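You operate a simulated robot arm through the tools that you are given. There is no shell and no other tool. Be economical: measure what you need, move in short steps, check, and stop when the job is done.

The job below is to be done with a simulated robot arm. You get a single attempt, and the scene is never put back.

Task
Vent the vacuum box, move its bag to the yellow tray, then vacuum-pack the pink mask bag and vent again.
Fine: it is the small yellow tray; the pink mask bag stays in the box with the lid closed; the two bags by the sealer stay as they are.
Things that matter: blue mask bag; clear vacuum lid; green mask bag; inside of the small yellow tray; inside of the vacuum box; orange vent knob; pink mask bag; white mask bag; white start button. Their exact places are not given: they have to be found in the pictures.

It is judged by the outcome, as a careful person would: the job done as asked, and still so three seconds after it is handed in. It fails if anything else is knocked over, pushed out of place, dropped, spilled or broken. Lids that push on must go on centred and level and be pressed home; caps that screw on are set level and turned clockwise until they are tight.

Robot
A 7-joint arm with a two-finger gripper on a trunk, on a base that drives. Base frame: it is fixed to the floor where the robot stands at the start and does not move with it; the origin is under the middle of the robot, x ahead of it, y to its left, z up; the surface under the hand at the start is at about z = 0.84. Readings come in m, degrees, newtons and seconds.
With the tool pointing down near the work surface it reaches from about 0.32 to 0.76 m from the robot's upright axis, wherever it stands. Its first joint turns from -166.0 to 166.0 degrees. Places, roughly: clear vacuum lid [0.6, 0.1, 0.9]; inside of the small yellow tray [0.6, 0.7, 0.8]; inside of the vacuum box [0.6, 0.1, 0.9]; orange vent knob [0.5, 0, 0.9]; white start button [0.6, 0, 0.9]. Payload 1.71 kg.
Tool frame: the origin (TCP) lies between the finger pads and is the grasp point; the fingertips stand 0.02 m ahead of it; z points along the fingers, y is the line along which they close. The gripper opens to 0.096 m. The gripper's body begins 0.113 m behind the TCP.
Orientation is told as [roll, pitch, yaw] about the base's x, y, z axes, in that order, counted from this pose: with the fingers straight down and closing along the base's y, the tool's x points along the base's -x, its y along +y and its z along -z.

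Tools
- The arm moves only by the tool play_rows. Its argument "steps" is a list of rows, each a list of 3 entries, a list of its own where there are three numbers: the shift along the tool's x, y, z in units of 50 mm (1.0 is 50 mm), then the turn, a rotation vector about the tool's x, y, z in units of 4 degrees (1.0 is 4 degrees), then the opening, from 0 (shut) to 1 (fully open). In form: [[[x, y, z], [rx, ry, rz], fingers], ...]. A call has 1 to 10 rows; each row shifts and turns the commanded pose from where the row before left it, along the tool's axes as they then stand. A call with a number of a shift or a turn outside -1 to 1 is refused whole. Rows are played at 5 a second. More than 0.05 m and 8.6 degrees between two rows, or a gripper value outside its range, and nothing of the call is played. Where a pose cannot be reached the arm comes as near as it can. A force on the tool above 50 N (or 10 N above the force at the start of the call, whichever is more), or a blocked arm, ends the call early, and 0.2 s more pass. The fingers move at their own pace (about 0.153 m/s each) and stop on an object; they squeeze with about 21 N. The grip force told is the motor's: it shows also when the fingers shut on nothing. Time passes only in rows, and 0.2 s behind the last, so rows that do not move let the fingers close. It gives the time, the measured TCP pose, the force on the tool (base axes), the opening and the grip force at its end, in the units of the frame above (readings bear some noise), with the torque about the TCP (base axes, N m) and any sound that the robot's microphone picked up.
- Cameras (640 x 400 px; columns grow to the right, rows downward): "scene" is now at [0.0344, 0.1816, 1.6359]; the picture's right is [0.39, -0.92, -0.01], its down [-0.77, -0.32, -0.55] and it looks along [0.50, 0.22, -0.84] (base axes); focal length 261 px, centre (320, 200). "wrist" rides on the gripper at [0.066, 0.014, -0.145] in the tool frame; the picture's right is [-0.21, 0.98, 0.00], its down [-0.88, -0.18, -0.45] and it looks along [-0.44, -0.09, 0.90] (tool axes); focal length 275 px, centre (320, 200).
- grab_frame(camera): a new picture of that camera. The clock stands still meanwhile.
- lift_body(by): slides the trunk up (or, below 0, down) by that many m; the arm and the scene camera ride with it, the base frame stays. It gives what a move gives, with no picture.
- steer(legs): drives the robot by 1 to 6 legs, each [ahead, turn to the left] in m and degrees, along the robot's own axes; the way and the turn of a leg run together, so that a leg with both is an arc; at most 1.5 m and 180 degrees a leg. The arm and the cameras ride along, it lands a little off, and it stops where it bumps. It gives what a move gives.
- aim_head(pan, tilt): turns the head with the scene camera to pan (to the left, within 155 degrees either way) and tilt (down, from -29 to 69), counted from straight ahead of the robot. It gives what a move gives.
- point_at(camera, pixels): for up to 12 pixels [column, row] of the newest picture of that camera ("zoom" is the newest enlarged one), the place [x, y, z] in the base frame of the surface seen there, good to about 0.002 m. The clock stands still meanwhile.
- zoom(camera, box): a new picture of the part [left, top, right, bottom] of that camera's present view, enlarged. The clock stands still meanwhile.
- finish_job(): hands the job in; it is judged then, once.

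Go step by step. Measure first, check grasps and placings, and put right what went wrong. The budget is 80 turns and 68 pictures, counting those below and the enlarged ones. Unless the task says otherwise, let go and move clear before handing in, and close with one line.

The tools are called after ">>>" by a JSON object that holds its "fn" and its "kwargs". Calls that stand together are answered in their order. play_rows: Moves the arm, as the interface text tells. Its arguments: {"type":"object","properties":{"steps":{"type":"array"}},"required":["steps"]} The other tools are called the same way: lift_body (by) slides the trunk up or down; steer (legs) drives the base; aim_head (pan, tilt) turns the head that bears the scene camera; grab_frame (camera) takes a picture; point_at (camera, pixels) gives the place of the surface under pixels of a picture; zoom (camera, box) takes an enlarged picture of a part of a camera's view; finish_job () hands the job in.

At the start:

```text
time_s: 0.0
position: [0.4266, 0.0691, 1.2273]
orientation: [0.0, 0.1, 0.0]
ft_force: [0.1, -0.6, -0.8]
torque: [-0.01, 0.01, 0.01]
gripper_width: 0.096
gripper_force: 0.1
trunk travel left (down, up): [-0.25, 0.136]
robot x, y, heading: [-0.0033, -0.0023, 0.1]
head pan, tilt: [22.9, 56.0]
```

scene: 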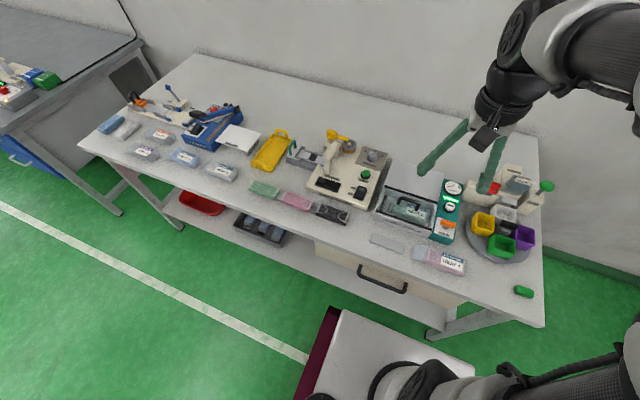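
wrist: 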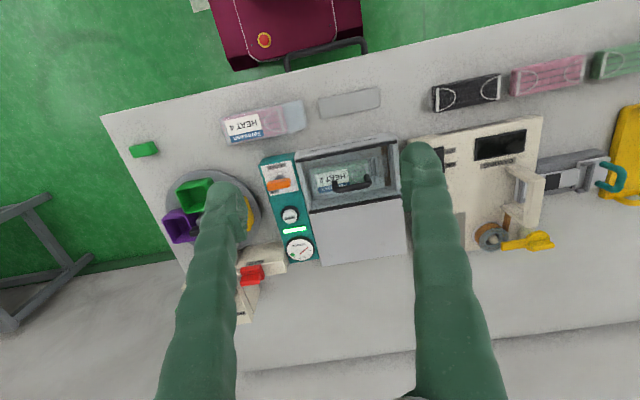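

The pictures show the vacuum box around wrist pixel (350,180), with the teal panel at (285,200) and the pink bag at (262,120). I'll zoom in for detail.

>>> {"fn": "zoom", "kwargs": {"camera": "wrist", "box": [210, 70, 430, 280]}}

>>> {"fn": "zoom", "kwargs": {"camera": "scene", "box": [340, 140, 560, 300]}}

>>> {"fn": "zoom", "kwargs": {"camera": "scene", "box": [90, 80, 360, 230]}}

```text
1.90 times, centred on (320, 175) of wrist
```

zoom: 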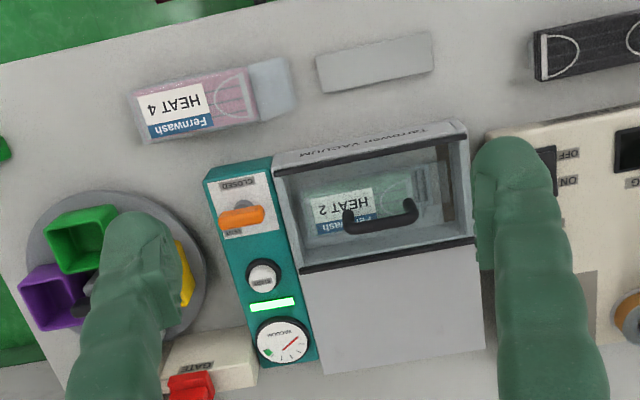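

```text
2.50 times, centred on (450, 220) of scene
```

zoom: 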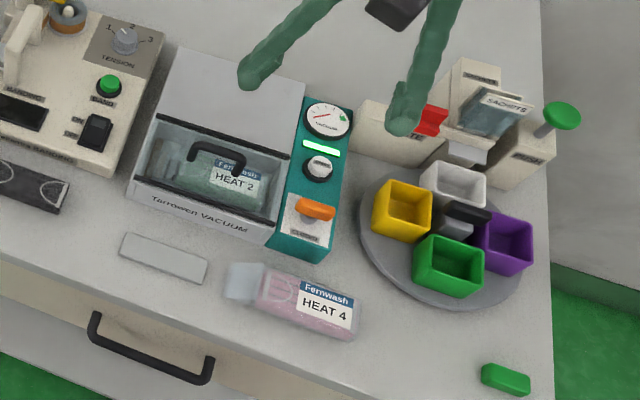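

```text
2.37 times, centred on (225, 155) of scene
```

zoom: 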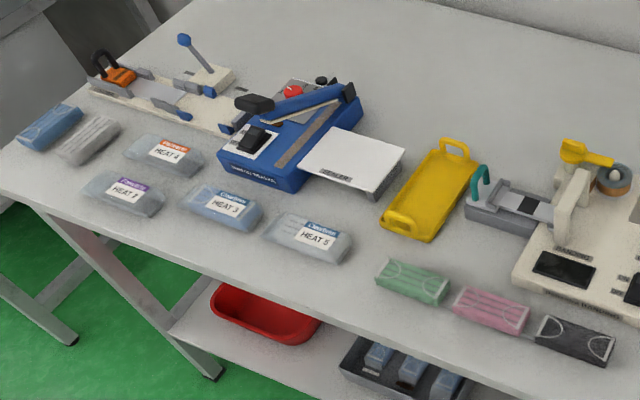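

The chamber lid has a black handle at zoom (380,215), and the orange knob is at (240,217). I'll measure key points and zoom closer on the knob.

>>> {"fn": "zoom", "kwargs": {"camera": "wrist", "box": [255, 140, 325, 270]}}

>>> {"fn": "zoom", "kwargs": {"camera": "wrist", "box": [250, 130, 410, 270]}}

>>> {"fn": "point_at", "kwargs": {"camera": "wrist", "pixels": [[275, 185], [290, 183], [271, 172], [282, 192], [290, 215], [335, 186], [352, 186], [369, 181], [262, 122], [291, 116], [330, 175], [360, 230]]}}

>>> {"fn": "zoom", "kwargs": {"camera": "scene", "box": [370, 170, 480, 280]}}

```text
3.08 times, centred on (290, 205) of wrist
```

zoom: 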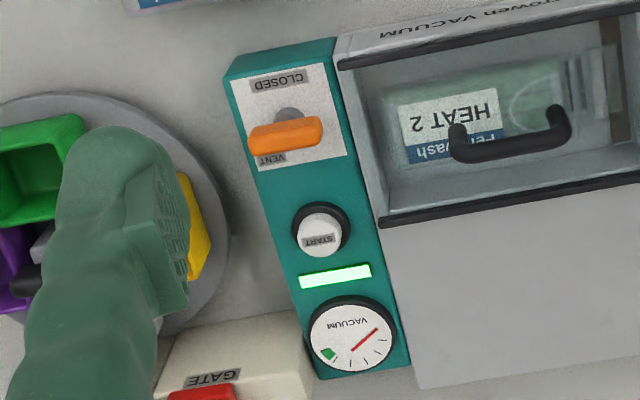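

```text
2.86 times, centred on (330, 200) of wrist
```

zoom: 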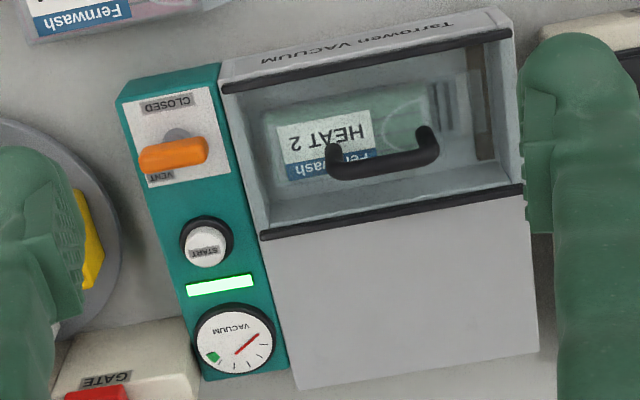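

```text
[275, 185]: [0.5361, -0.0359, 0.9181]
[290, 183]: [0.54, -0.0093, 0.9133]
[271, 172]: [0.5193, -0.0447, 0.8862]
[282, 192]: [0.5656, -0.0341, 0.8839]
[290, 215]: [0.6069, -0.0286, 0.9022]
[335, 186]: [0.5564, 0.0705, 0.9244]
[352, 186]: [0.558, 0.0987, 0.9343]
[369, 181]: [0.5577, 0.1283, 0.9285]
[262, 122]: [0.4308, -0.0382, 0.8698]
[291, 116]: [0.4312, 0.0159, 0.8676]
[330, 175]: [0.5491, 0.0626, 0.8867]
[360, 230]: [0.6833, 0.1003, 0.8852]
```

```text
3.64 times, centred on (425, 225) of scene
```

zoom: 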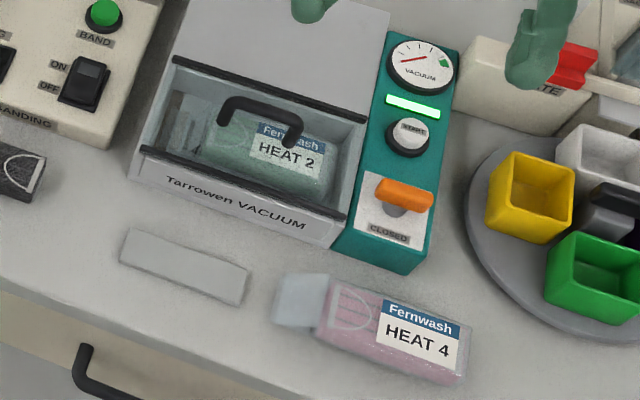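

The knob bar is at (0.538,-0.022,0.916), with the labels CLOSED at its front and VENT at its back. I'll move the wrist camera closer to see how it works.

>>> {"fn": "play_rows", "kwargs": {"steps": [[[-0.127, -0.415, 0.735], [0, 0, 0], 1], [[-0.127, -0.415, 0.735], [0, 0, 0], 1], [[-0.127, -0.415, 0.735], [0, 0, 0], 1], [[-0.127, -0.415, 0.735], [0, 0, 0], 1]]}}

>>> {"fn": "grab_frame", "kwargs": {"camera": "wrist"}}

```text
time_s: 1.0
position: [0.4378, -0.0152, 1.0836]
orientation: [0.0, -0.7, -0.1]
ft_force: [0.4, 0.9, -1.5]
torque: [0.04, 0.05, -0.02]
gripper_width: 0.0958
gripper_force: 0.1
trunk travel left (down, up): [-0.25, 0.136]
robot x, y, heading: [0.0002, -0.0022, -0.2]
head pan, tilt: [22.9, 56.0]
```

```text
59 pictures are left
```

wrist: 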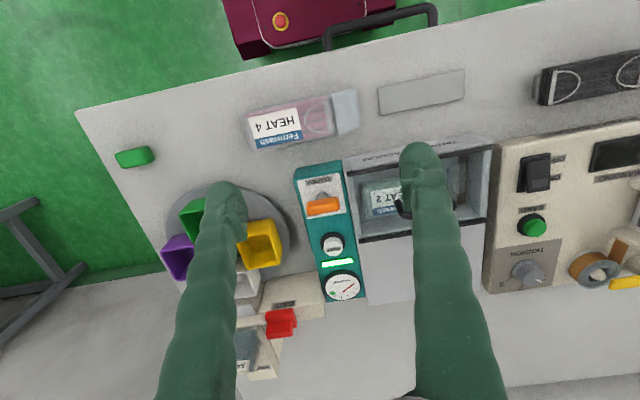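

The knob now lies between the fingers at (322,207). I'll zoom in on the panel.

>>> {"fn": "zoom", "kwargs": {"camera": "wrist", "box": [290, 155, 380, 310]}}

>>> {"fn": "point_at", "kwargs": {"camera": "wrist", "pixels": [[308, 209], [322, 206], [338, 204], [320, 195], [310, 215], [318, 181], [328, 214], [333, 244], [324, 199]]}}

```text
2.58 times, centred on (335, 232) of wrist
```

zoom: 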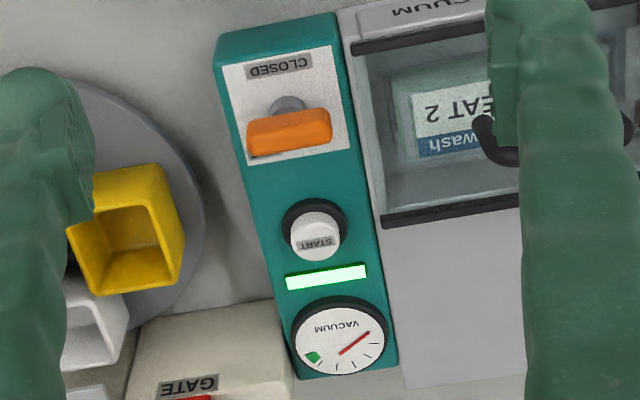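

```text
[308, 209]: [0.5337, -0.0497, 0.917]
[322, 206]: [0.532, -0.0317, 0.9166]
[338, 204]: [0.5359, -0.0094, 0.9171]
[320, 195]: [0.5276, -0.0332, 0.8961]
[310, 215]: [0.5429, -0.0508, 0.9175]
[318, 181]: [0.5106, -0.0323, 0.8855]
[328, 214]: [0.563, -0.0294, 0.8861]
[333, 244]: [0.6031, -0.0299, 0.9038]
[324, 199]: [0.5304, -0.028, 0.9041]
```

The gauge needle and the VENT label are still ambiguous, so I'll move closer over the panel.

>>> {"fn": "play_rows", "kwargs": {"steps": [[[-0.4, -0.1, 0.76], [0, 0, 0], 1], [[-0.4, -0.1, 0.76], [0, 0, 0], 1], [[-0.4, -0.1, 0.76], [0, 0, 0], 1], [[0, 0, 0], [0, 0, 0], 1]]}}

>>> {"fn": "zoom", "kwargs": {"camera": "wrist", "box": [240, 100, 420, 340]}}

>>> {"fn": "zoom", "kwargs": {"camera": "scene", "box": [425, 175, 475, 245]}}

```text
time_s: 2.0
position: [0.4956, -0.0287, 0.9743]
orientation: [0.0, -0.9, -0.1]
ft_force: [-1.3, 0.9, 0.5]
torque: [0.03, -0.03, 0.03]
gripper_width: 0.096
gripper_force: 0.0
trunk travel left (down, up): [-0.25, 0.136]
robot x, y, heading: [0.0008, 0.0003, -0.1]
head pan, tilt: [22.9, 56.0]
```

```text
1.67 times, centred on (330, 220) of wrist
```

zoom: 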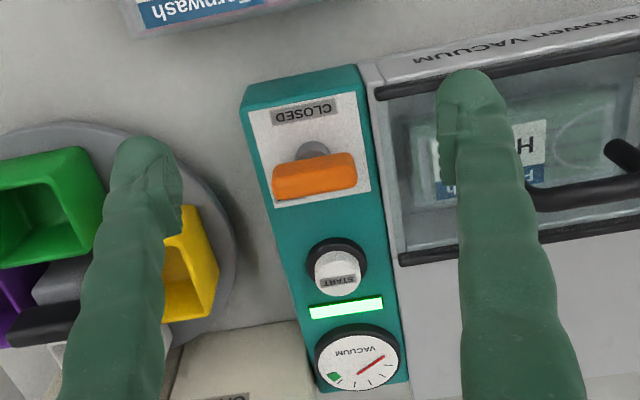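

```text
5.71 times, centred on (450, 210) of scene
```

zoom: 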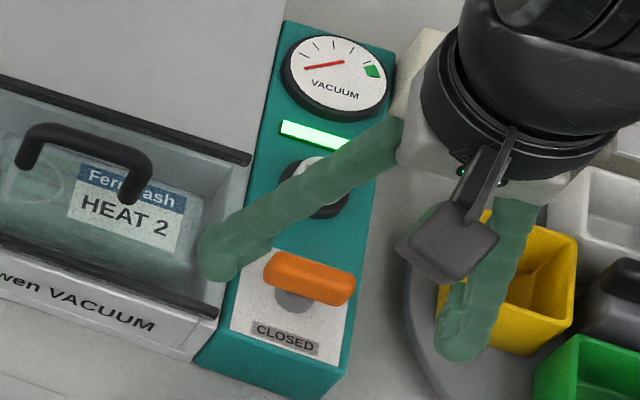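

The VENT label is hidden under the bar. I'll raise the hand and move it back so the wrist camera looks straight down on the knob.

>>> {"fn": "play_rows", "kwargs": {"steps": [[[0, 0, -0.9], [0, 0, 0], 1], [[0, 0, -0.9], [0, 0, 0], 1], [[-0.6, 0, -0.7], [0, 0, 0], 1], [[-0.9, 0, 0], [0, 0, 0], 1], [[-0.9, 0, 0], [0, 0, 0], 1], [[-0.6, 0, 0], [0, 0, 0], 1], [[0, 0, 0], [0, 0, 0], 1]]}}

>>> {"fn": "grab_frame", "kwargs": {"camera": "wrist"}}

```text
time_s: 3.6
position: [0.6433, -0.0293, 1.1049]
orientation: [0.0, -0.8, 0.0]
ft_force: [0.5, -0.5, -0.2]
torque: [-0.02, -0.02, 0.02]
gripper_width: 0.0959
gripper_force: 0.1
trunk travel left (down, up): [-0.25, 0.136]
robot x, y, heading: [-0.0013, -0.0024, -0.1]
head pan, tilt: [22.9, 56.0]
```

```text
55 pictures are left
```

wrist: 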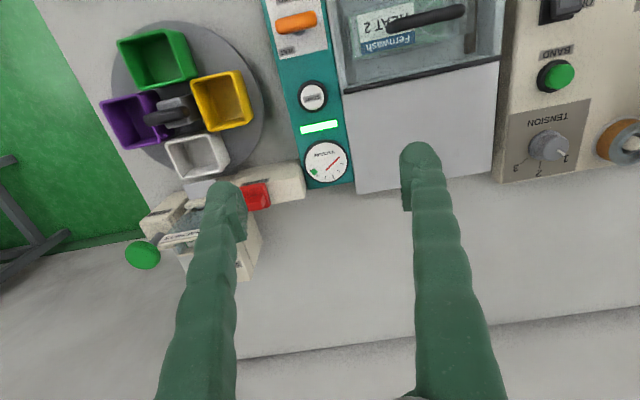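

>>> {"fn": "zoom", "kwargs": {"camera": "wrist", "box": [255, 0, 365, 190]}}

>>> {"fn": "zoom", "kwargs": {"camera": "wrist", "box": [260, 0, 340, 60]}}

>>> {"fn": "point_at", "kwargs": {"camera": "wrist", "pixels": [[288, 50], [277, 26], [315, 20], [296, 14], [296, 30], [312, 95], [327, 161], [300, 33]]}}

```text
2.11 times, centred on (310, 95) of wrist
```

zoom: 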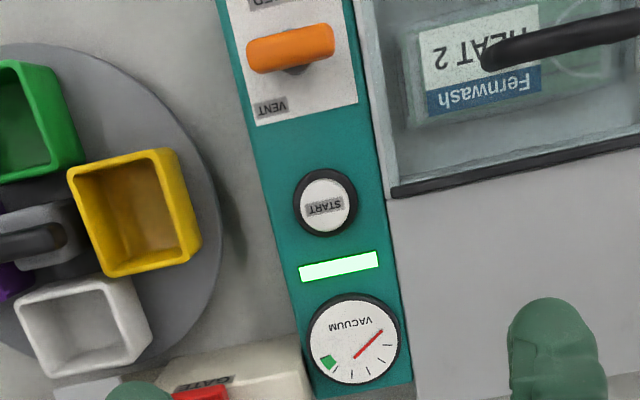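

```text
6.67 times, centred on (300, 30) of wrist
```

zoom: 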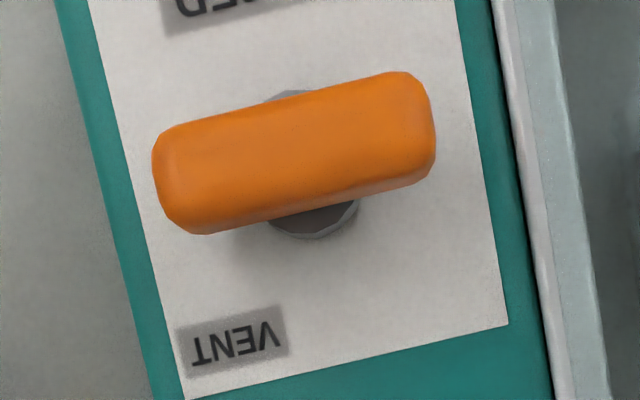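

```text
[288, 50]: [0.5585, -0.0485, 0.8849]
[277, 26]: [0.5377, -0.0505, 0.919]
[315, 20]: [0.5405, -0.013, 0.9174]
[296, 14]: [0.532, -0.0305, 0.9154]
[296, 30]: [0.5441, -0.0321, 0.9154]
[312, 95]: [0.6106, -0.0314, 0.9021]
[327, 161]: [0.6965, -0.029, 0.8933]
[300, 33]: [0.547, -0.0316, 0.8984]
```

VENT sits behind and to the right of the stem at (0.558,-0.048), and CLOSED is in front. So turning the bar counter-clockwise seen from above looks right. I'll check the rim height beside the panel and descend towards the knob.

>>> {"fn": "point_at", "kwargs": {"camera": "zoom", "pixels": [[525, 150], [560, 150], [610, 150], [530, 230], [155, 170], [430, 140]]}}

>>> {"fn": "play_rows", "kwargs": {"steps": [[[0.9, 0, 0], [0, 0, 0], 0.6], [[0.9, 0, 0], [0, 0, 0], 0.6], [[0.3, 0.03, 0.8], [0, 0, 0], 0.6], [[0, 0, 0.9], [0, 0, 0], 0.6], [[0, 0, 0.6], [0, 0, 0], 0.6], [[0, 0, 0], [0, 0, 0], 0.6]]}}

>>> {"fn": "zoom", "kwargs": {"camera": "wrist", "box": [220, 120, 420, 300]}}

```text
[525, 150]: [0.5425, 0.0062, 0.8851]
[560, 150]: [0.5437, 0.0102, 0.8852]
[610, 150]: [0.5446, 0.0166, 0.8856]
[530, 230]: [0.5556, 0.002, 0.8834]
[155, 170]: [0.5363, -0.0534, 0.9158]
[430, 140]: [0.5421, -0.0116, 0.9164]
```

```text
time_s: 5.0
position: [0.5416, -0.027, 0.9847]
orientation: [0.0, -0.8, -0.1]
ft_force: [0.1, 0.1, -0.3]
torque: [-0.02, 0.02, -0.01]
gripper_width: 0.0574
gripper_force: 0.1
trunk travel left (down, up): [-0.25, 0.136]
robot x, y, heading: [-0.0011, -0.0013, -0.0]
head pan, tilt: [22.9, 56.0]
```

```text
2.22 times, centred on (320, 210) of wrist
```

zoom: 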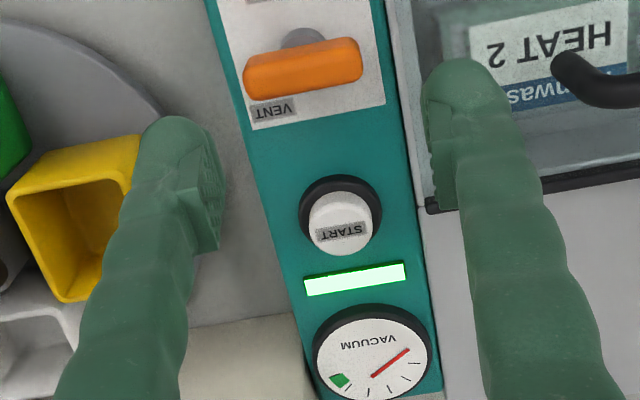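

The bar's centre is (0.5375,-0.0325). I'll go down to TCP z≈0.915 and close on the bar's ends.

>>> {"fn": "play_rows", "kwargs": {"steps": [[[0.07, -0.11, 0.5], [0, 0, 0], 0.65], [[0, 0, 0.5], [0, 0, 0], 0.65], [[0, 0, 0.38], [0, 0, 0], 0.65], [[0, 0, 0], [0, 0, 0], 0.3], [[0, 0, 0], [0, 0, 0], 0.3]]}}

>>> {"fn": "grab_frame", "kwargs": {"camera": "wrist"}}

```text
time_s: 6.2
position: [0.5399, -0.0316, 0.9149]
orientation: [-0.1, -0.7, -0.1]
ft_force: [-1.1, -5.2, 0.3]
torque: [-0.17, -0.26, 0.01]
gripper_width: 0.0432
gripper_force: 34.8
trunk travel left (down, up): [-0.25, 0.136]
robot x, y, heading: [-0.0023, -0.0002, 0.0]
head pan, tilt: [22.9, 56.0]
```

```text
51 pictures are left
```

wrist: 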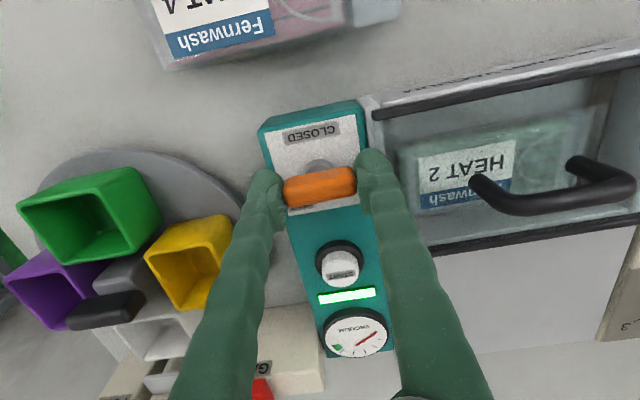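

The bar is gripped at 0.043 m. I'll turn it counter-clockwise (−tool z) in small steps and check.

>>> {"fn": "play_rows", "kwargs": {"steps": [[[0, 0, 0], [0, 0, -1], 0.3], [[0, 0, 0], [0, 0, -1], 0.3], [[0, 0, 0], [0, 0, -1], 0.3], [[0, 0, 0], [0, 0, -1], 0.3], [[0, 0, 0], [0, 0, 0], 0.3]]}}

>>> {"fn": "zoom", "kwargs": {"camera": "wrist", "box": [230, 80, 430, 380]}}

```text
time_s: 7.4
position: [0.5404, -0.0315, 0.9156]
orientation: [-0.2, -0.8, 16.0]
ft_force: [4.6, -0.2, -7.4]
torque: [0.32, -0.74, -0.02]
gripper_width: 0.0433
gripper_force: 35.0
trunk travel left (down, up): [-0.25, 0.136]
robot x, y, heading: [0.001, -0.0027, 0.0]
head pan, tilt: [22.9, 56.0]
```

```text
1.33 times, centred on (330, 230) of wrist
```

zoom: 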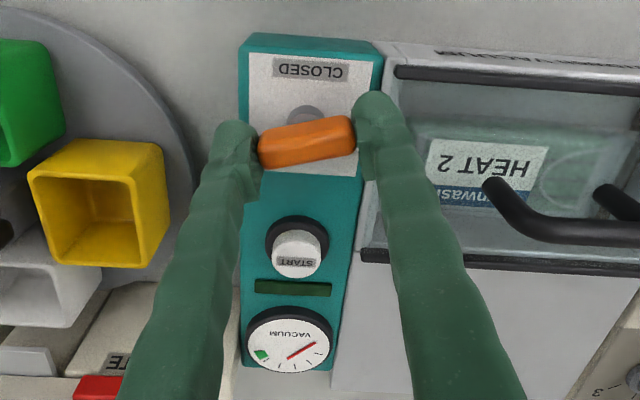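

The bar turned 16° and the status lamp went dark, so it is a rotary knob turning the right way. I'll continue.

>>> {"fn": "play_rows", "kwargs": {"steps": [[[0, 0, 0], [0, 0, -1], 0.3], [[0, 0, 0], [0, 0, -1], 0.3], [[0, 0, 0], [0, 0, -1], 0.3], [[0, 0, 0], [0, 0, -1], 0.3], [[0, 0, 0], [0, 0, -1], 0.3], [[0, 0, 0], [0, 0, -1], 0.3], [[0, 0, 0], [0, 0, -1], 0.3], [[0, 0, 0], [0, 0, 0], 0.3]]}}

>>> {"fn": "zoom", "kwargs": {"camera": "wrist", "box": [230, 80, 430, 380]}}

```text
time_s: 9.2
position: [0.5405, -0.0314, 0.916]
orientation: [-0.6, -0.6, 44.1]
ft_force: [0.0, 15.7, 1.7]
torque: [0.8, -0.27, 0.02]
gripper_width: 0.0434
gripper_force: 35.3
trunk travel left (down, up): [-0.25, 0.136]
robot x, y, heading: [0.0021, -0.0021, 0.1]
head pan, tilt: [22.9, 56.0]
```

```text
1.33 times, centred on (330, 230) of wrist
```

zoom: 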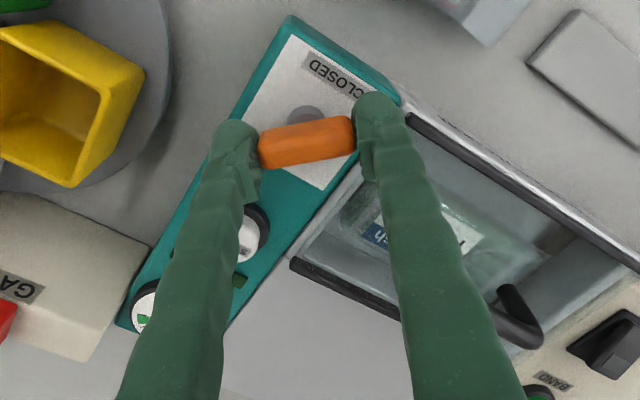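

Still turning freely at 44°. I'll go on to about 60° and look at gauge and lamp from the scene camera.

>>> {"fn": "play_rows", "kwargs": {"steps": [[[0, 0, 0], [0, 0, -1], 0.3], [[0, 0, 0], [0, 0, -1], 0.3], [[0, 0, 0], [0, 0, -1], 0.3], [[0, 0, 0], [0, 0, -1], 0.3], [[0, 0, 0], [0, 0, -1], 0.3], [[0, 0, 0], [0, 0, 0], 0.3]]}}

>>> {"fn": "zoom", "kwargs": {"camera": "wrist", "box": [200, 60, 440, 340]}}

>>> {"fn": "zoom", "kwargs": {"camera": "scene", "box": [410, 165, 490, 245]}}

```text
time_s: 10.6
position: [0.5396, -0.0312, 0.9175]
orientation: [-0.7, -0.2, 64.1]
ft_force: [-1.4, 19.5, -4.7]
torque: [0.65, 0.02, 0.0]
gripper_width: 0.0431
gripper_force: 34.9
trunk travel left (down, up): [-0.25, 0.136]
robot x, y, heading: [-0.0003, -0.0021, -0.1]
head pan, tilt: [22.9, 56.0]
```

```text
1.43 times, centred on (320, 200) of wrist
```

zoom: 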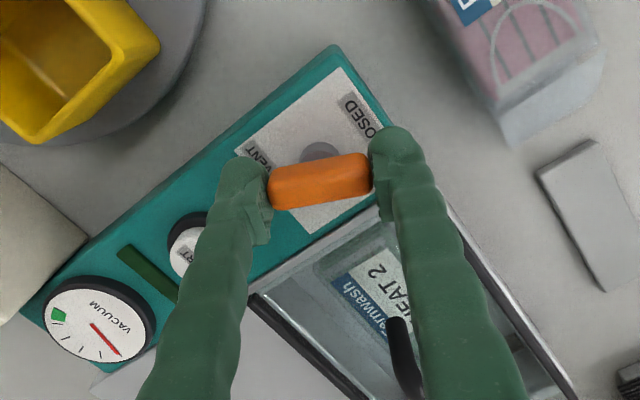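

```text
5.00 times, centred on (450, 205) of scene
```

zoom: 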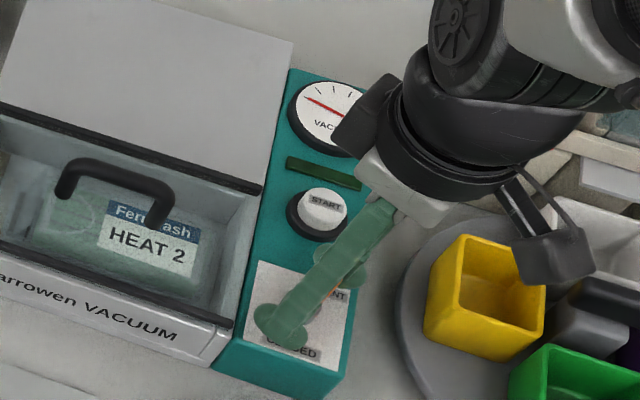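

The gauge needle moved about 40° clockwise toward the green mark. I'll wait a second to see whether it keeps moving.

>>> {"fn": "play_rows", "kwargs": {"steps": [[[0, 0, 0], [0, 0, 0], 0.3], [[0, 0, 0], [0, 0, 0], 0.3], [[0, 0, 0], [0, 0, 0], 0.3], [[0, 0, 0], [0, 0, 0], 0.3], [[0, 0, 0], [0, 0, 0], 0.3], [[0, 0, 0], [0, 0, 0], 0.3]]}}

>>> {"fn": "zoom", "kwargs": {"camera": "wrist", "box": [200, 60, 440, 340]}}

```text
time_s: 12.0
position: [0.5387, -0.033, 0.917]
orientation: [-0.7, -0.1, 63.9]
ft_force: [-5.6, 20.8, -9.2]
torque: [0.23, 0.28, 0.02]
gripper_width: 0.0432
gripper_force: 34.8
trunk travel left (down, up): [-0.25, 0.136]
robot x, y, heading: [0.0003, -0.0008, 0.0]
head pan, tilt: [22.9, 56.0]
```

```text
1.43 times, centred on (320, 200) of wrist
```

zoom: 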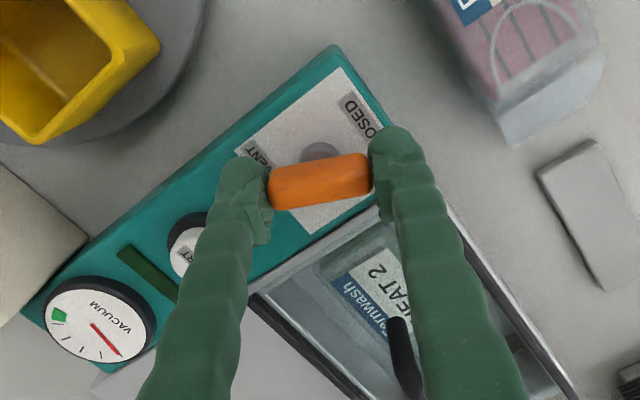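

The needle stays put now. I'll turn a bit further to find the stop.

>>> {"fn": "play_rows", "kwargs": {"steps": [[[0, 0, 0], [0, 0, -1], 0.3], [[0, 0, 0], [0, 0, -1], 0.3], [[0, 0, 0], [0, 0, -1], 0.3], [[0, 0, 0], [0, 0, -1], 0.3], [[0, 0, 0], [0, 0, 0], 0.3]]}}

>>> {"fn": "zoom", "kwargs": {"camera": "wrist", "box": [150, 60, 440, 340]}}

>>> {"fn": "zoom", "kwargs": {"camera": "scene", "box": [410, 165, 490, 245]}}

```text
time_s: 13.2
position: [0.5387, -0.0324, 0.917]
orientation: [-0.9, -0.1, 80.1]
ft_force: [-6.7, 20.7, -5.8]
torque: [0.52, 0.2, -0.01]
gripper_width: 0.0433
gripper_force: 35.1
trunk travel left (down, up): [-0.25, 0.136]
robot x, y, heading: [-0.0021, 0.0021, -0.2]
head pan, tilt: [22.9, 56.0]
```

```text
1.43 times, centred on (295, 200) of wrist
```

zoom: 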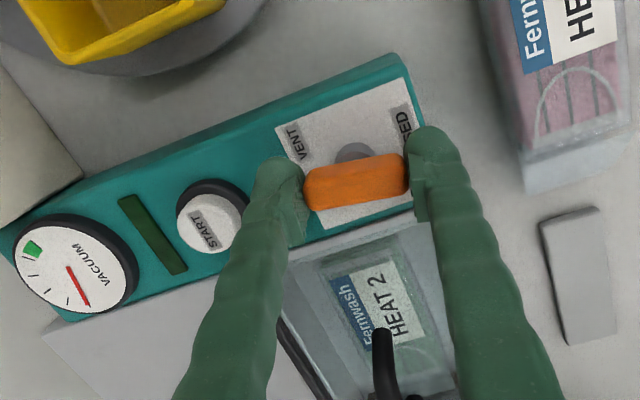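

```text
5.00 times, centred on (450, 205) of scene
```

zoom: 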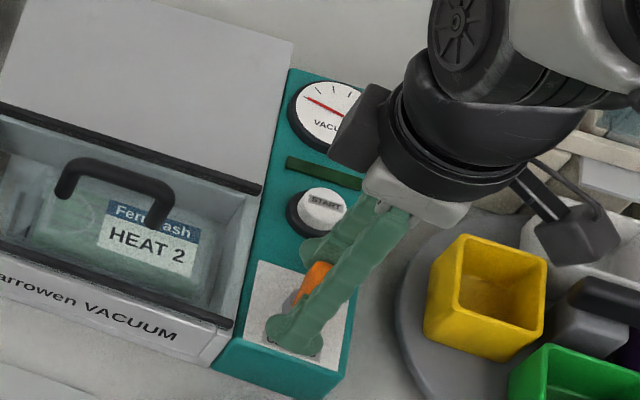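

No change in the gauge at 80°. I'll complete the quarter turn.

>>> {"fn": "play_rows", "kwargs": {"steps": [[[0, 0, 0], [0, 0, -1], 0.3], [[0, 0, 0], [0, 0, -1], 0.3], [[0, 0, 0], [0, 0, -1], 0.3], [[0, 0, 0], [0, 0, 0], 0.3]]}}

>>> {"fn": "zoom", "kwargs": {"camera": "wrist", "box": [150, 60, 440, 340]}}

```text
time_s: 14.2
position: [0.5388, -0.033, 0.9164]
orientation: [-0.9, 0.1, 92.0]
ft_force: [-4.4, 13.9, 1.9]
torque: [-0.23, 0.35, -0.55]
gripper_width: 0.0436
gripper_force: 35.3
trunk travel left (down, up): [-0.25, 0.136]
robot x, y, heading: [-0.0029, 0.0009, 0.0]
head pan, tilt: [22.9, 56.0]
```

```text
1.43 times, centred on (295, 200) of wrist
```

zoom: 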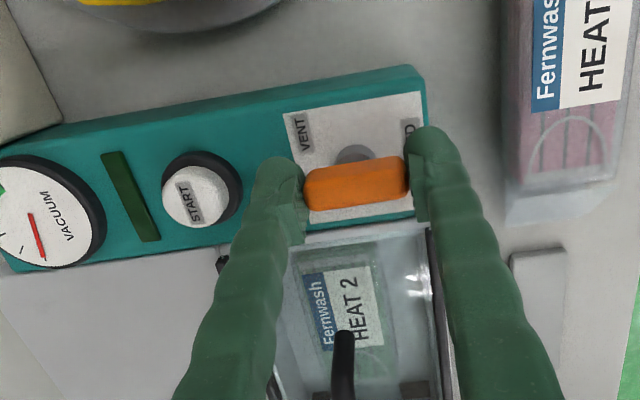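

The knob hit its stop at 90°, with a torque of −0.55 N·m. I'll release it, rise and inspect the lid.

>>> {"fn": "play_rows", "kwargs": {"steps": [[[0, 0, 0], [0, 0, 0], 0.65], [[0, 0, 0], [0, 0, 0], 0.65], [[0, 0, -0.8], [0, 0, 0], 0.65], [[0, 0, -0.9], [0, 0, 0], 0.65], [[0, 0, -0.9], [0, 0, 0], 0.65], [[0, 0, -0.9], [0, 0, 0], 0.65], [[0, 0, 0], [0, 0, 0], 0.65]]}}

>>> {"fn": "grab_frame", "kwargs": {"camera": "wrist"}}

>>> {"fn": "zoom", "kwargs": {"camera": "scene", "box": [370, 170, 470, 250]}}

```text
time_s: 15.8
position: [0.5369, -0.0343, 1.0903]
orientation: [-0.8, 0.1, 92.0]
ft_force: [-0.1, 0.5, 0.4]
torque: [0.02, -0.05, 0.01]
gripper_width: 0.0624
gripper_force: 0.0
trunk travel left (down, up): [-0.25, 0.136]
robot x, y, heading: [-0.0025, -0.001, 0.3]
head pan, tilt: [22.9, 56.0]
```

```text
42 pictures are left
```

wrist: 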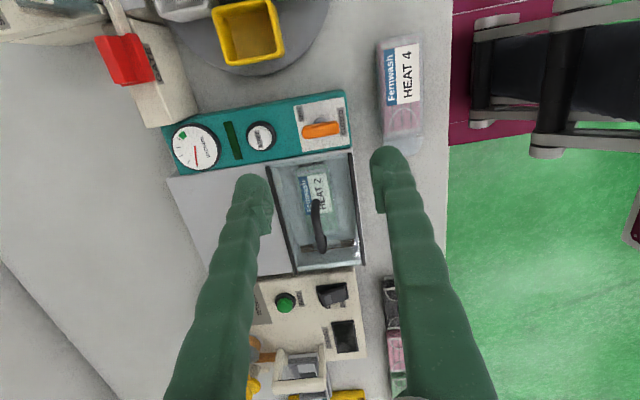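

```text
5.00 times, centred on (420, 210) of scene
```

zoom: 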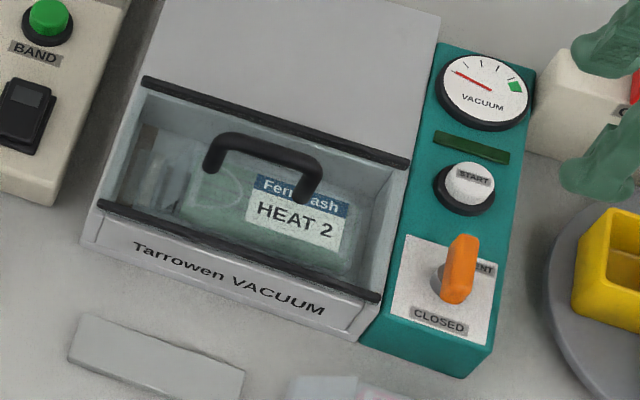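

The bar now lies along x, the lamp is dark and the box should be vented. I'll measure the lid's strips and the handle.

>>> {"fn": "point_at", "kwargs": {"camera": "zoom", "pixels": [[215, 160], [212, 172], [235, 138], [265, 142], [300, 153], [312, 195], [145, 82], [405, 163], [103, 205], [377, 297], [250, 20], [240, 252]]}}

>>> {"fn": "zoom", "kwargs": {"camera": "wrist", "box": [240, 130, 400, 290]}}

```text
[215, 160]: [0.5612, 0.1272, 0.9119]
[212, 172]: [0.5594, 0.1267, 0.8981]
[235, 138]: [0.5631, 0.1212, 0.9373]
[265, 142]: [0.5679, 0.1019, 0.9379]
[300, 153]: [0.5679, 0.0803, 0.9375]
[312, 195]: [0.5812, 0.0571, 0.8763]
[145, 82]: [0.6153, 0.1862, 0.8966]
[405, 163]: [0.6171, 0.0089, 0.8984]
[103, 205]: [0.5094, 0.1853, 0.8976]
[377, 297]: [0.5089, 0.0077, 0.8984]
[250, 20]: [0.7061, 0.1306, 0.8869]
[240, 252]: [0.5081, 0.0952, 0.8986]
```

```text
2.50 times, centred on (320, 210) of wrist
```

zoom: 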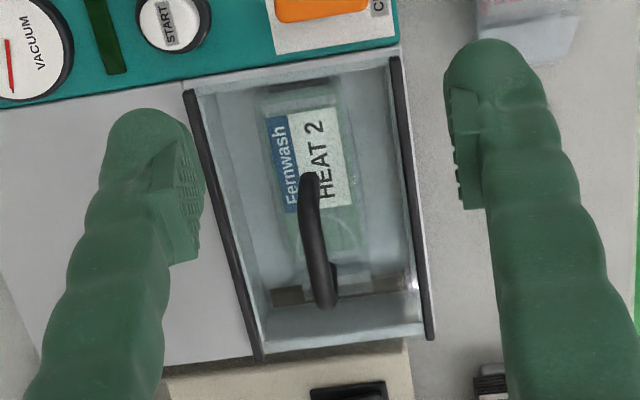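

The lid spans x 0.508–0.616 and y 0.006–0.188, with its plane at z≈0.896. The handle bar is centred at about (0.560,0.100), top z≈0.937. I'll go above it and descend.

>>> {"fn": "play_rows", "kwargs": {"steps": [[[-0.9, -0.15, 0], [0, 0, 0.5], 0.5], [[-0.9, -0.15, 0], [0, 0, 0], 0.5], [[-0.88, -0.1, 0], [0, 0, 0], 0.5], [[0, 0, 0.9], [0, 0, 0], 0.5], [[0, 0, 0.6], [0, 0, 0], 0.5], [[0, 0, 0], [0, 0, 0], 0.5]]}}

>>> {"fn": "grab_frame", "kwargs": {"camera": "wrist"}}

```text
time_s: 17.2
position: [0.5556, 0.1025, 1.0163]
orientation: [-0.7, 0.2, 89.9]
ft_force: [0.0, 0.0, 0.0]
torque: [-0.01, 0.0, -0.02]
gripper_width: 0.048
gripper_force: 0.1
trunk travel left (down, up): [-0.25, 0.136]
robot x, y, heading: [-0.0009, -0.004, -0.0]
head pan, tilt: [22.9, 56.0]
```

```text
39 pictures are left
```

wrist: 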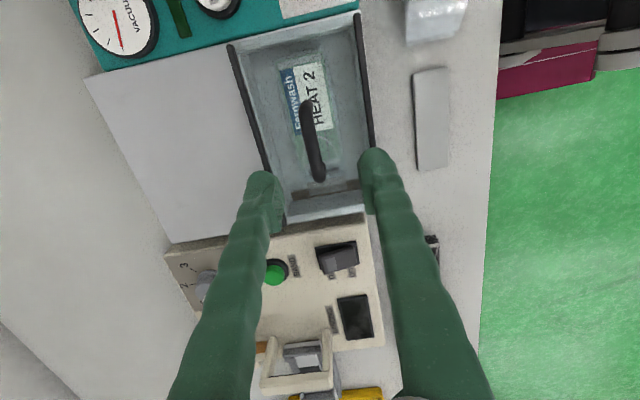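

I'll measure the handle from this picture before descending.

>>> {"fn": "point_at", "kwargs": {"camera": "wrist", "pixels": [[305, 105], [309, 135], [318, 172], [313, 150]]}}

```text
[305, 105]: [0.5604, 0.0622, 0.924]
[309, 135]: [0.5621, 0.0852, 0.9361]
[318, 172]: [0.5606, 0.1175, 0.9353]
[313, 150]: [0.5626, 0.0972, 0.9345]
```

The handle centre is (0.562,0.096). I'll descend to z=0.928, grip it, then raise gently by 5 mm.

>>> {"fn": "play_rows", "kwargs": {"steps": [[[0.11, -0.13, 0.6], [0, 0, 0], 0.5], [[0, 0, 0.6], [0, 0, 0], 0.5], [[0, 0, 0.56], [0, 0, 0], 0.5], [[0, 0, 0], [0, 0, 0], 0.5], [[0, 0, 0], [0, 0, 0], 0], [[0, 0, 0], [0, 0, 0], 0]]}}

>>> {"fn": "play_rows", "kwargs": {"steps": [[[0, 0, -0.05], [0, 0, 0], 0], [[0, 0, -0.05], [0, 0, 0], 0], [[0, 0, 0], [0, 0, 0], 0]]}}

>>> {"fn": "zoom", "kwargs": {"camera": "scene", "box": [370, 160, 480, 250]}}

```text
time_s: 18.6
position: [0.5635, 0.0955, 0.9275]
orientation: [-0.8, 0.0, 89.9]
ft_force: [-3.0, 0.1, 1.5]
torque: [-0.13, -0.04, -0.11]
gripper_width: 0.0062
gripper_force: 34.9
trunk travel left (down, up): [-0.25, 0.136]
robot x, y, heading: [-0.0019, 0.0001, -0.2]
head pan, tilt: [22.9, 56.0]
```

```text
time_s: 19.4
position: [0.5643, 0.0954, 0.9323]
orientation: [-0.6, 0.1, 89.9]
ft_force: [-2.8, 1.2, -29.1]
torque: [0.02, 0.01, -0.09]
gripper_width: 0.0068
gripper_force: 35.3
trunk travel left (down, up): [-0.25, 0.136]
robot x, y, heading: [0.0008, -0.0021, -0.1]
head pan, tilt: [22.9, 56.0]
```

```text
4.44 times, centred on (425, 205) of scene
```

zoom: 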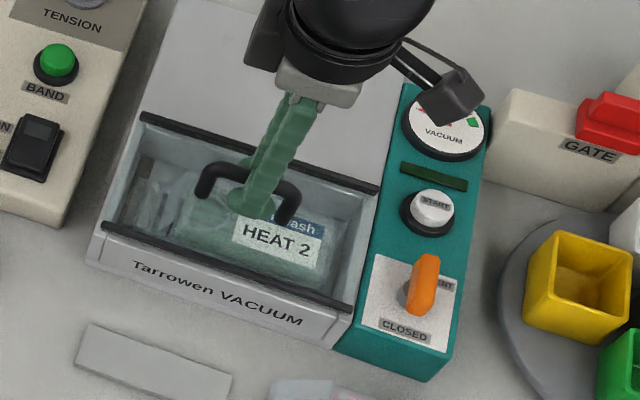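

The lift produced −29 N. I'll check whether the front strip moved.

>>> {"fn": "point_at", "kwargs": {"camera": "zoom", "pixels": [[105, 225], [220, 268], [350, 308], [145, 117], [375, 188], [205, 180], [292, 200]]}}

```text
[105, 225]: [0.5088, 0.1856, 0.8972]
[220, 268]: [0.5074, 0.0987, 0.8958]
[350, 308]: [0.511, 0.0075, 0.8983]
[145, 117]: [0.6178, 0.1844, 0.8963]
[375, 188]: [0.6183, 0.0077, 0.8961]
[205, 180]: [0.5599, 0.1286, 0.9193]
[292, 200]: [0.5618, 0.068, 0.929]
```

The lid did not move; the fingers slipped up the bar. I'll settle back down, regrip a little lower and try a gentle slide along +x.

>>> {"fn": "play_rows", "kwargs": {"steps": [[[0, 0, 0.1], [0, 0, 0], 0.2], [[0, 0, 0.1], [0, 0, 0], 0.2], [[0, 0, 0], [0, 0, 0], 0], [[0, 0, 0], [0, 0, 0], 0], [[0, -0.08, 0], [0, 0, 0], 0], [[0, -0.08, 0], [0, 0, 0], 0], [[0, 0, 0], [0, 0, 0], 0]]}}

```text
time_s: 21.0
position: [0.5718, 0.0955, 0.9248]
orientation: [-0.9, 0.0, 89.9]
ft_force: [-0.3, -0.7, 9.7]
torque: [-0.35, -0.03, -0.07]
gripper_width: 0.0059
gripper_force: 34.1
trunk travel left (down, up): [-0.25, 0.136]
robot x, y, heading: [-0.0011, 0.001, 0.2]
head pan, tilt: [22.9, 56.0]
```

It moved 8 mm along +x with almost no force, so the lid slides. I'll slide 40 mm more and check.

>>> {"fn": "play_rows", "kwargs": {"steps": [[[0, -0.2, 0], [0, 0, 0], 0], [[0, -0.2, 0], [0, 0, 0], 0], [[0, -0.2, 0], [0, 0, 0], 0], [[0, -0.2, 0], [0, 0, 0], 0], [[0, 0, 0], [0, 0, 0], 0]]}}

>>> {"fn": "zoom", "kwargs": {"camera": "scene", "box": [370, 150, 490, 250]}}

```text
time_s: 22.2
position: [0.6136, 0.0959, 0.9246]
orientation: [-0.8, 0.0, 89.9]
ft_force: [0.1, -0.5, -3.9]
torque: [0.25, 0.0, -0.1]
gripper_width: 0.0058
gripper_force: 34.0
trunk travel left (down, up): [-0.25, 0.136]
robot x, y, heading: [-0.0019, 0.0011, -0.2]
head pan, tilt: [22.9, 56.0]
```

```text
4.00 times, centred on (430, 200) of scene
```

zoom: 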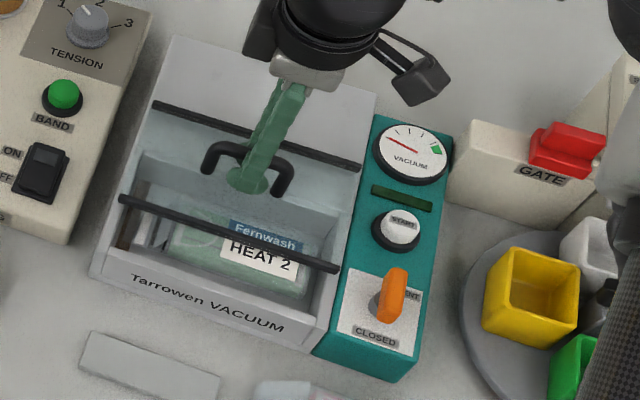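

The lid slides back over the housing. I'll keep sliding until the stop.

>>> {"fn": "play_rows", "kwargs": {"steps": [[[0, -0.2, 0], [0, 0, 0], 0], [[0, -0.2, 0], [0, 0, 0], 0], [[0, -0.2, 0], [0, 0, 0], 0], [[0, -0.2, 0], [0, 0, 0], 0], [[0, -0.2, 0], [0, 0, 0], 0], [[0, -0.2, 0], [0, 0, 0], 0], [[0, -0.1, 0], [0, 0, 0], 0], [[0, 0, 0], [0, 0, 0], 0]]}}

>>> {"fn": "zoom", "kwargs": {"camera": "scene", "box": [370, 150, 490, 250]}}

```text
time_s: 24.0
position: [0.6792, 0.0947, 0.9249]
orientation: [-0.8, 0.0, 89.9]
ft_force: [0.5, 1.4, -10.2]
torque: [-0.19, 0.02, -0.09]
gripper_width: 0.0061
gripper_force: 34.4
trunk travel left (down, up): [-0.25, 0.136]
robot x, y, heading: [0.0033, 0.0025, -0.1]
head pan, tilt: [22.9, 56.0]
```

```text
4.00 times, centred on (430, 200) of scene
```

zoom: 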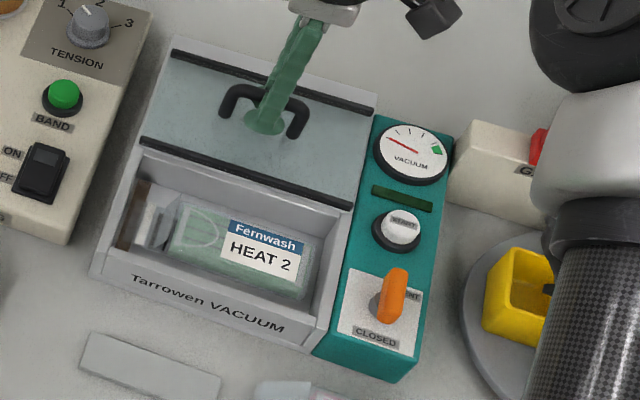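

The lid is fully back. I'll release, rise and look down into the chamber.

>>> {"fn": "play_rows", "kwargs": {"steps": [[[0, 0, 0], [0, 0, 0], 0.5], [[0, 0, 0], [0, 0, 0], 0.5], [[0, 0, -0.9], [0, 0, 0], 0.8], [[0, 0, -0.9], [0, 0, 0], 0.8], [[0.2, 0.9, 0], [0, 0, 0], 0.8], [[0.2, 0.9, 0], [0, 0, 0], 0.8], [[0.2, 0.5, 0], [0, 0, 0], 0.8], [[0, 0, 0], [0, 0, 0], 0.8]]}}

>>> {"fn": "grab_frame", "kwargs": {"camera": "wrist"}}

>>> {"fn": "zoom", "kwargs": {"camera": "scene", "box": [380, 180, 460, 250]}}

```text
time_s: 25.8
position: [0.5608, 0.067, 1.0116]
orientation: [-0.8, 0.0, 89.9]
ft_force: [-0.5, -0.8, -0.2]
torque: [0.0, 0.05, -0.01]
gripper_width: 0.0769
gripper_force: 0.0
trunk travel left (down, up): [-0.25, 0.136]
robot x, y, heading: [-0.0001, 0.0001, -0.1]
head pan, tilt: [22.9, 56.0]
```

```text
35 pictures are left
```

wrist: 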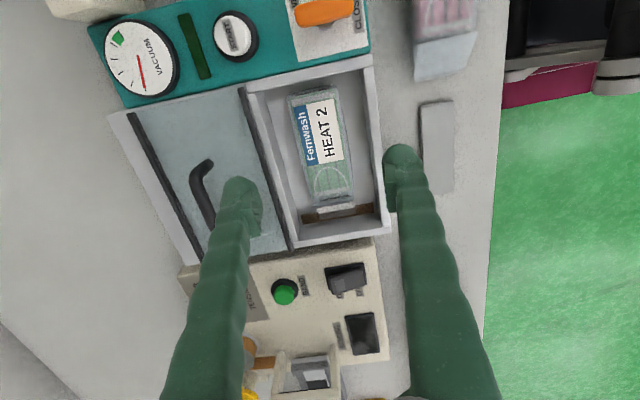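

```text
5.71 times, centred on (420, 215) of scene
```

zoom: 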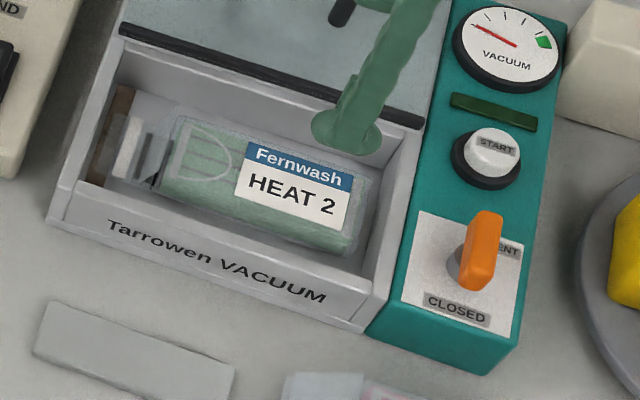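

I'll measure the green bag's extents and the chamber walls.

>>> {"fn": "point_at", "kwargs": {"camera": "wrist", "pixels": [[292, 98], [335, 92], [315, 140], [310, 185], [348, 180], [322, 208], [345, 203], [362, 150], [275, 170], [362, 215], [375, 120], [256, 120]]}}

>>> {"fn": "point_at", "kwargs": {"camera": "zoom", "pixels": [[180, 130], [165, 190], [125, 150], [120, 175], [350, 245], [365, 185], [130, 215], [250, 215], [255, 240], [340, 175], [30, 320], [310, 390]]}}

```text
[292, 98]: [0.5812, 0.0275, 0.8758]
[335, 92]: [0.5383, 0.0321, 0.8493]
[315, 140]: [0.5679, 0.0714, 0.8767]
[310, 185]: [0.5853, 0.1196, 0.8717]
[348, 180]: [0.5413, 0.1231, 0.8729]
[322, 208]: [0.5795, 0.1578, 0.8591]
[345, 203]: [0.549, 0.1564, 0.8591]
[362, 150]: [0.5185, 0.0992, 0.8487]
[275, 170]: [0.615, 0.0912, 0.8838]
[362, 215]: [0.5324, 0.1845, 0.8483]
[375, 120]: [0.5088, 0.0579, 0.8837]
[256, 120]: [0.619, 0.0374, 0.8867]
```

```text
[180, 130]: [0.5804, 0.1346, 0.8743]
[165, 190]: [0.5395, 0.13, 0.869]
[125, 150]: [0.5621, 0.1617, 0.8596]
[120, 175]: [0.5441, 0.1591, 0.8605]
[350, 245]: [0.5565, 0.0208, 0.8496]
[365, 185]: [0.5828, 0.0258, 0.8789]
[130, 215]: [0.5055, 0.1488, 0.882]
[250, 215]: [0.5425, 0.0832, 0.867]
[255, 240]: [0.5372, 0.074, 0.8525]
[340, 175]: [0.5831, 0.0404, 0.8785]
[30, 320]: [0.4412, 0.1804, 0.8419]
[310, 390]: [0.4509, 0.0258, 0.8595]
```

The green bag body is x 0.539–0.585, y 0.027–0.130 and top z 0.877, on a floor at 0.849. I'll grip it across x at (0.562,0.078).

>>> {"fn": "play_rows", "kwargs": {"steps": [[[-0.22, -0.03, 0.7], [0, 0, 0], 0.65], [[0, 0, 0.7], [0, 0, 0], 0.65], [[0, 0, 0.6], [0, 0, 0], 0.65], [[0, 0, 0.4], [0, 0, 0], 0.65], [[0, 0, 0.3], [0, 0, 0], 0.65], [[0, 0, 0], [0, 0, 0], 0.65], [[0, 0, 0], [0, 0, 0], 0.2], [[0, 0, 0], [0, 0, 0], 0.2]]}}

>>> {"fn": "grab_frame", "kwargs": {"camera": "wrist"}}

```text
time_s: 27.6
position: [0.5632, 0.0773, 0.8788]
orientation: [-0.7, 0.0, 89.9]
ft_force: [0.1, -0.8, -0.7]
torque: [0.0, -0.03, 0.03]
gripper_width: 0.0549
gripper_force: 20.9
trunk travel left (down, up): [-0.25, 0.136]
robot x, y, heading: [0.0009, 0.0009, 0.1]
head pan, tilt: [22.9, 56.0]
```

```text
33 pictures are left
```

wrist: 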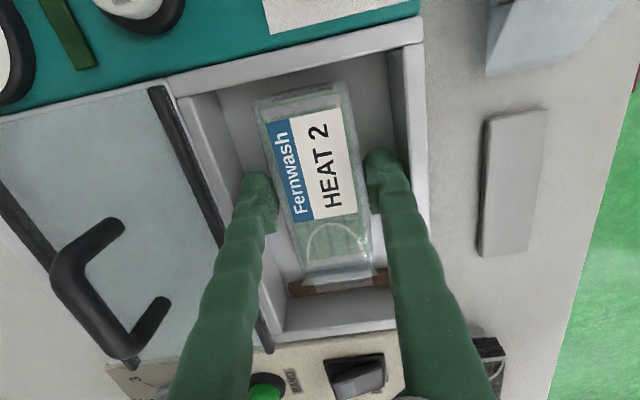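

The green bag is held at 0.055 m. I'll lift it straight up to about z 1.18.

>>> {"fn": "play_rows", "kwargs": {"steps": [[[0, 0, -0.3], [0, 0, 0], 0.2], [[0, 0, -0.6], [0, 0, 0], 0.2], [[0, 0, -0.9], [0, 0, 0], 0.2], [[0, 0, -0.9], [0, 0, 0], 0.2], [[0, 0, -0.9], [0, 0, 0], 0.2], [[0, 0, -0.9], [0, 0, 0], 0.2], [[0, 0, -0.9], [0, 0, 0], 0.2], [[0, 0, 0], [0, 0, 0], 0.2]]}}

>>> {"fn": "grab_frame", "kwargs": {"camera": "scene"}}

>>> {"fn": "point_at", "kwargs": {"camera": "scene", "pixels": [[269, 153], [278, 136], [258, 165], [271, 170], [288, 140], [276, 131], [264, 162], [250, 165], [215, 170]]}}

```text
time_s: 29.4
position: [0.5643, 0.0777, 1.1485]
orientation: [-0.8, 0.1, 89.9]
ft_force: [0.5, 0.7, 0.1]
torque: [-0.01, 0.03, 0.01]
gripper_width: 0.0544
gripper_force: 21.3
trunk travel left (down, up): [-0.25, 0.136]
robot x, y, heading: [0.0, 0.0001, -0.1]
head pan, tilt: [22.9, 56.0]
```

```text
32 pictures are left
```

scene: 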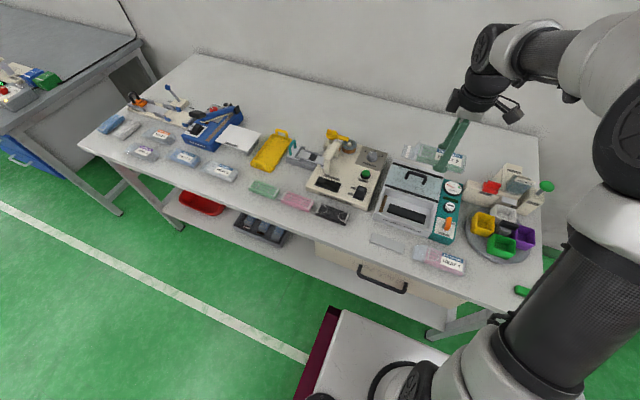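

```text
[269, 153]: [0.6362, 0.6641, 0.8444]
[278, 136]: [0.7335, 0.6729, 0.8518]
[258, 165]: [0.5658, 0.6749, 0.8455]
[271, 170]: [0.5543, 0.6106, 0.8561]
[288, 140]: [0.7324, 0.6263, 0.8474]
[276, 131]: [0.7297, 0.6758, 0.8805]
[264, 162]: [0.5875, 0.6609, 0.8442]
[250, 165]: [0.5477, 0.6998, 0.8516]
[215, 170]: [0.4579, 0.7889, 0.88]
```

The tray's inside is about x 0.56–0.72, y 0.61–0.70, floor z 0.844, with its long axis along x. The bag is held clear. I'll check the tape post height before driving left by 0.3 m.

>>> {"fn": "point_at", "kwargs": {"camera": "scene", "pixels": [[333, 135], [345, 139], [330, 150], [172, 88], [229, 108], [282, 133], [262, 168], [256, 160], [290, 138]]}}

>>> {"fn": "steer", "kwargs": {"legs": [[-0.2, 0], [0, 90], [0.3, 0], [0, -90], [0.2, 0]]}}

```text
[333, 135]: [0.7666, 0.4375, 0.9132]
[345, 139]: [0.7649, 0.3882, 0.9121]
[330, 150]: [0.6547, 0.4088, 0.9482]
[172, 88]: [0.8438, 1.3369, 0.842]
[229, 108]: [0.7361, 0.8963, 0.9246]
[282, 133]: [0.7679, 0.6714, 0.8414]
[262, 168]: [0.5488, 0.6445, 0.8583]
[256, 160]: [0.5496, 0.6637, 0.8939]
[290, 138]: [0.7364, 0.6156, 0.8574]
```

```text
time_s: 43.1
position: [0.5731, 0.3693, 1.1456]
orientation: [-0.4, 0.1, 89.5]
ft_force: [1.8, -0.5, 0.0]
torque: [0.02, 0.02, -0.03]
gripper_width: 0.0546
gripper_force: 21.2
trunk travel left (down, up): [-0.25, 0.136]
robot x, y, heading: [0.0036, 0.2962, -0.3]
head pan, tilt: [22.9, 56.0]
```

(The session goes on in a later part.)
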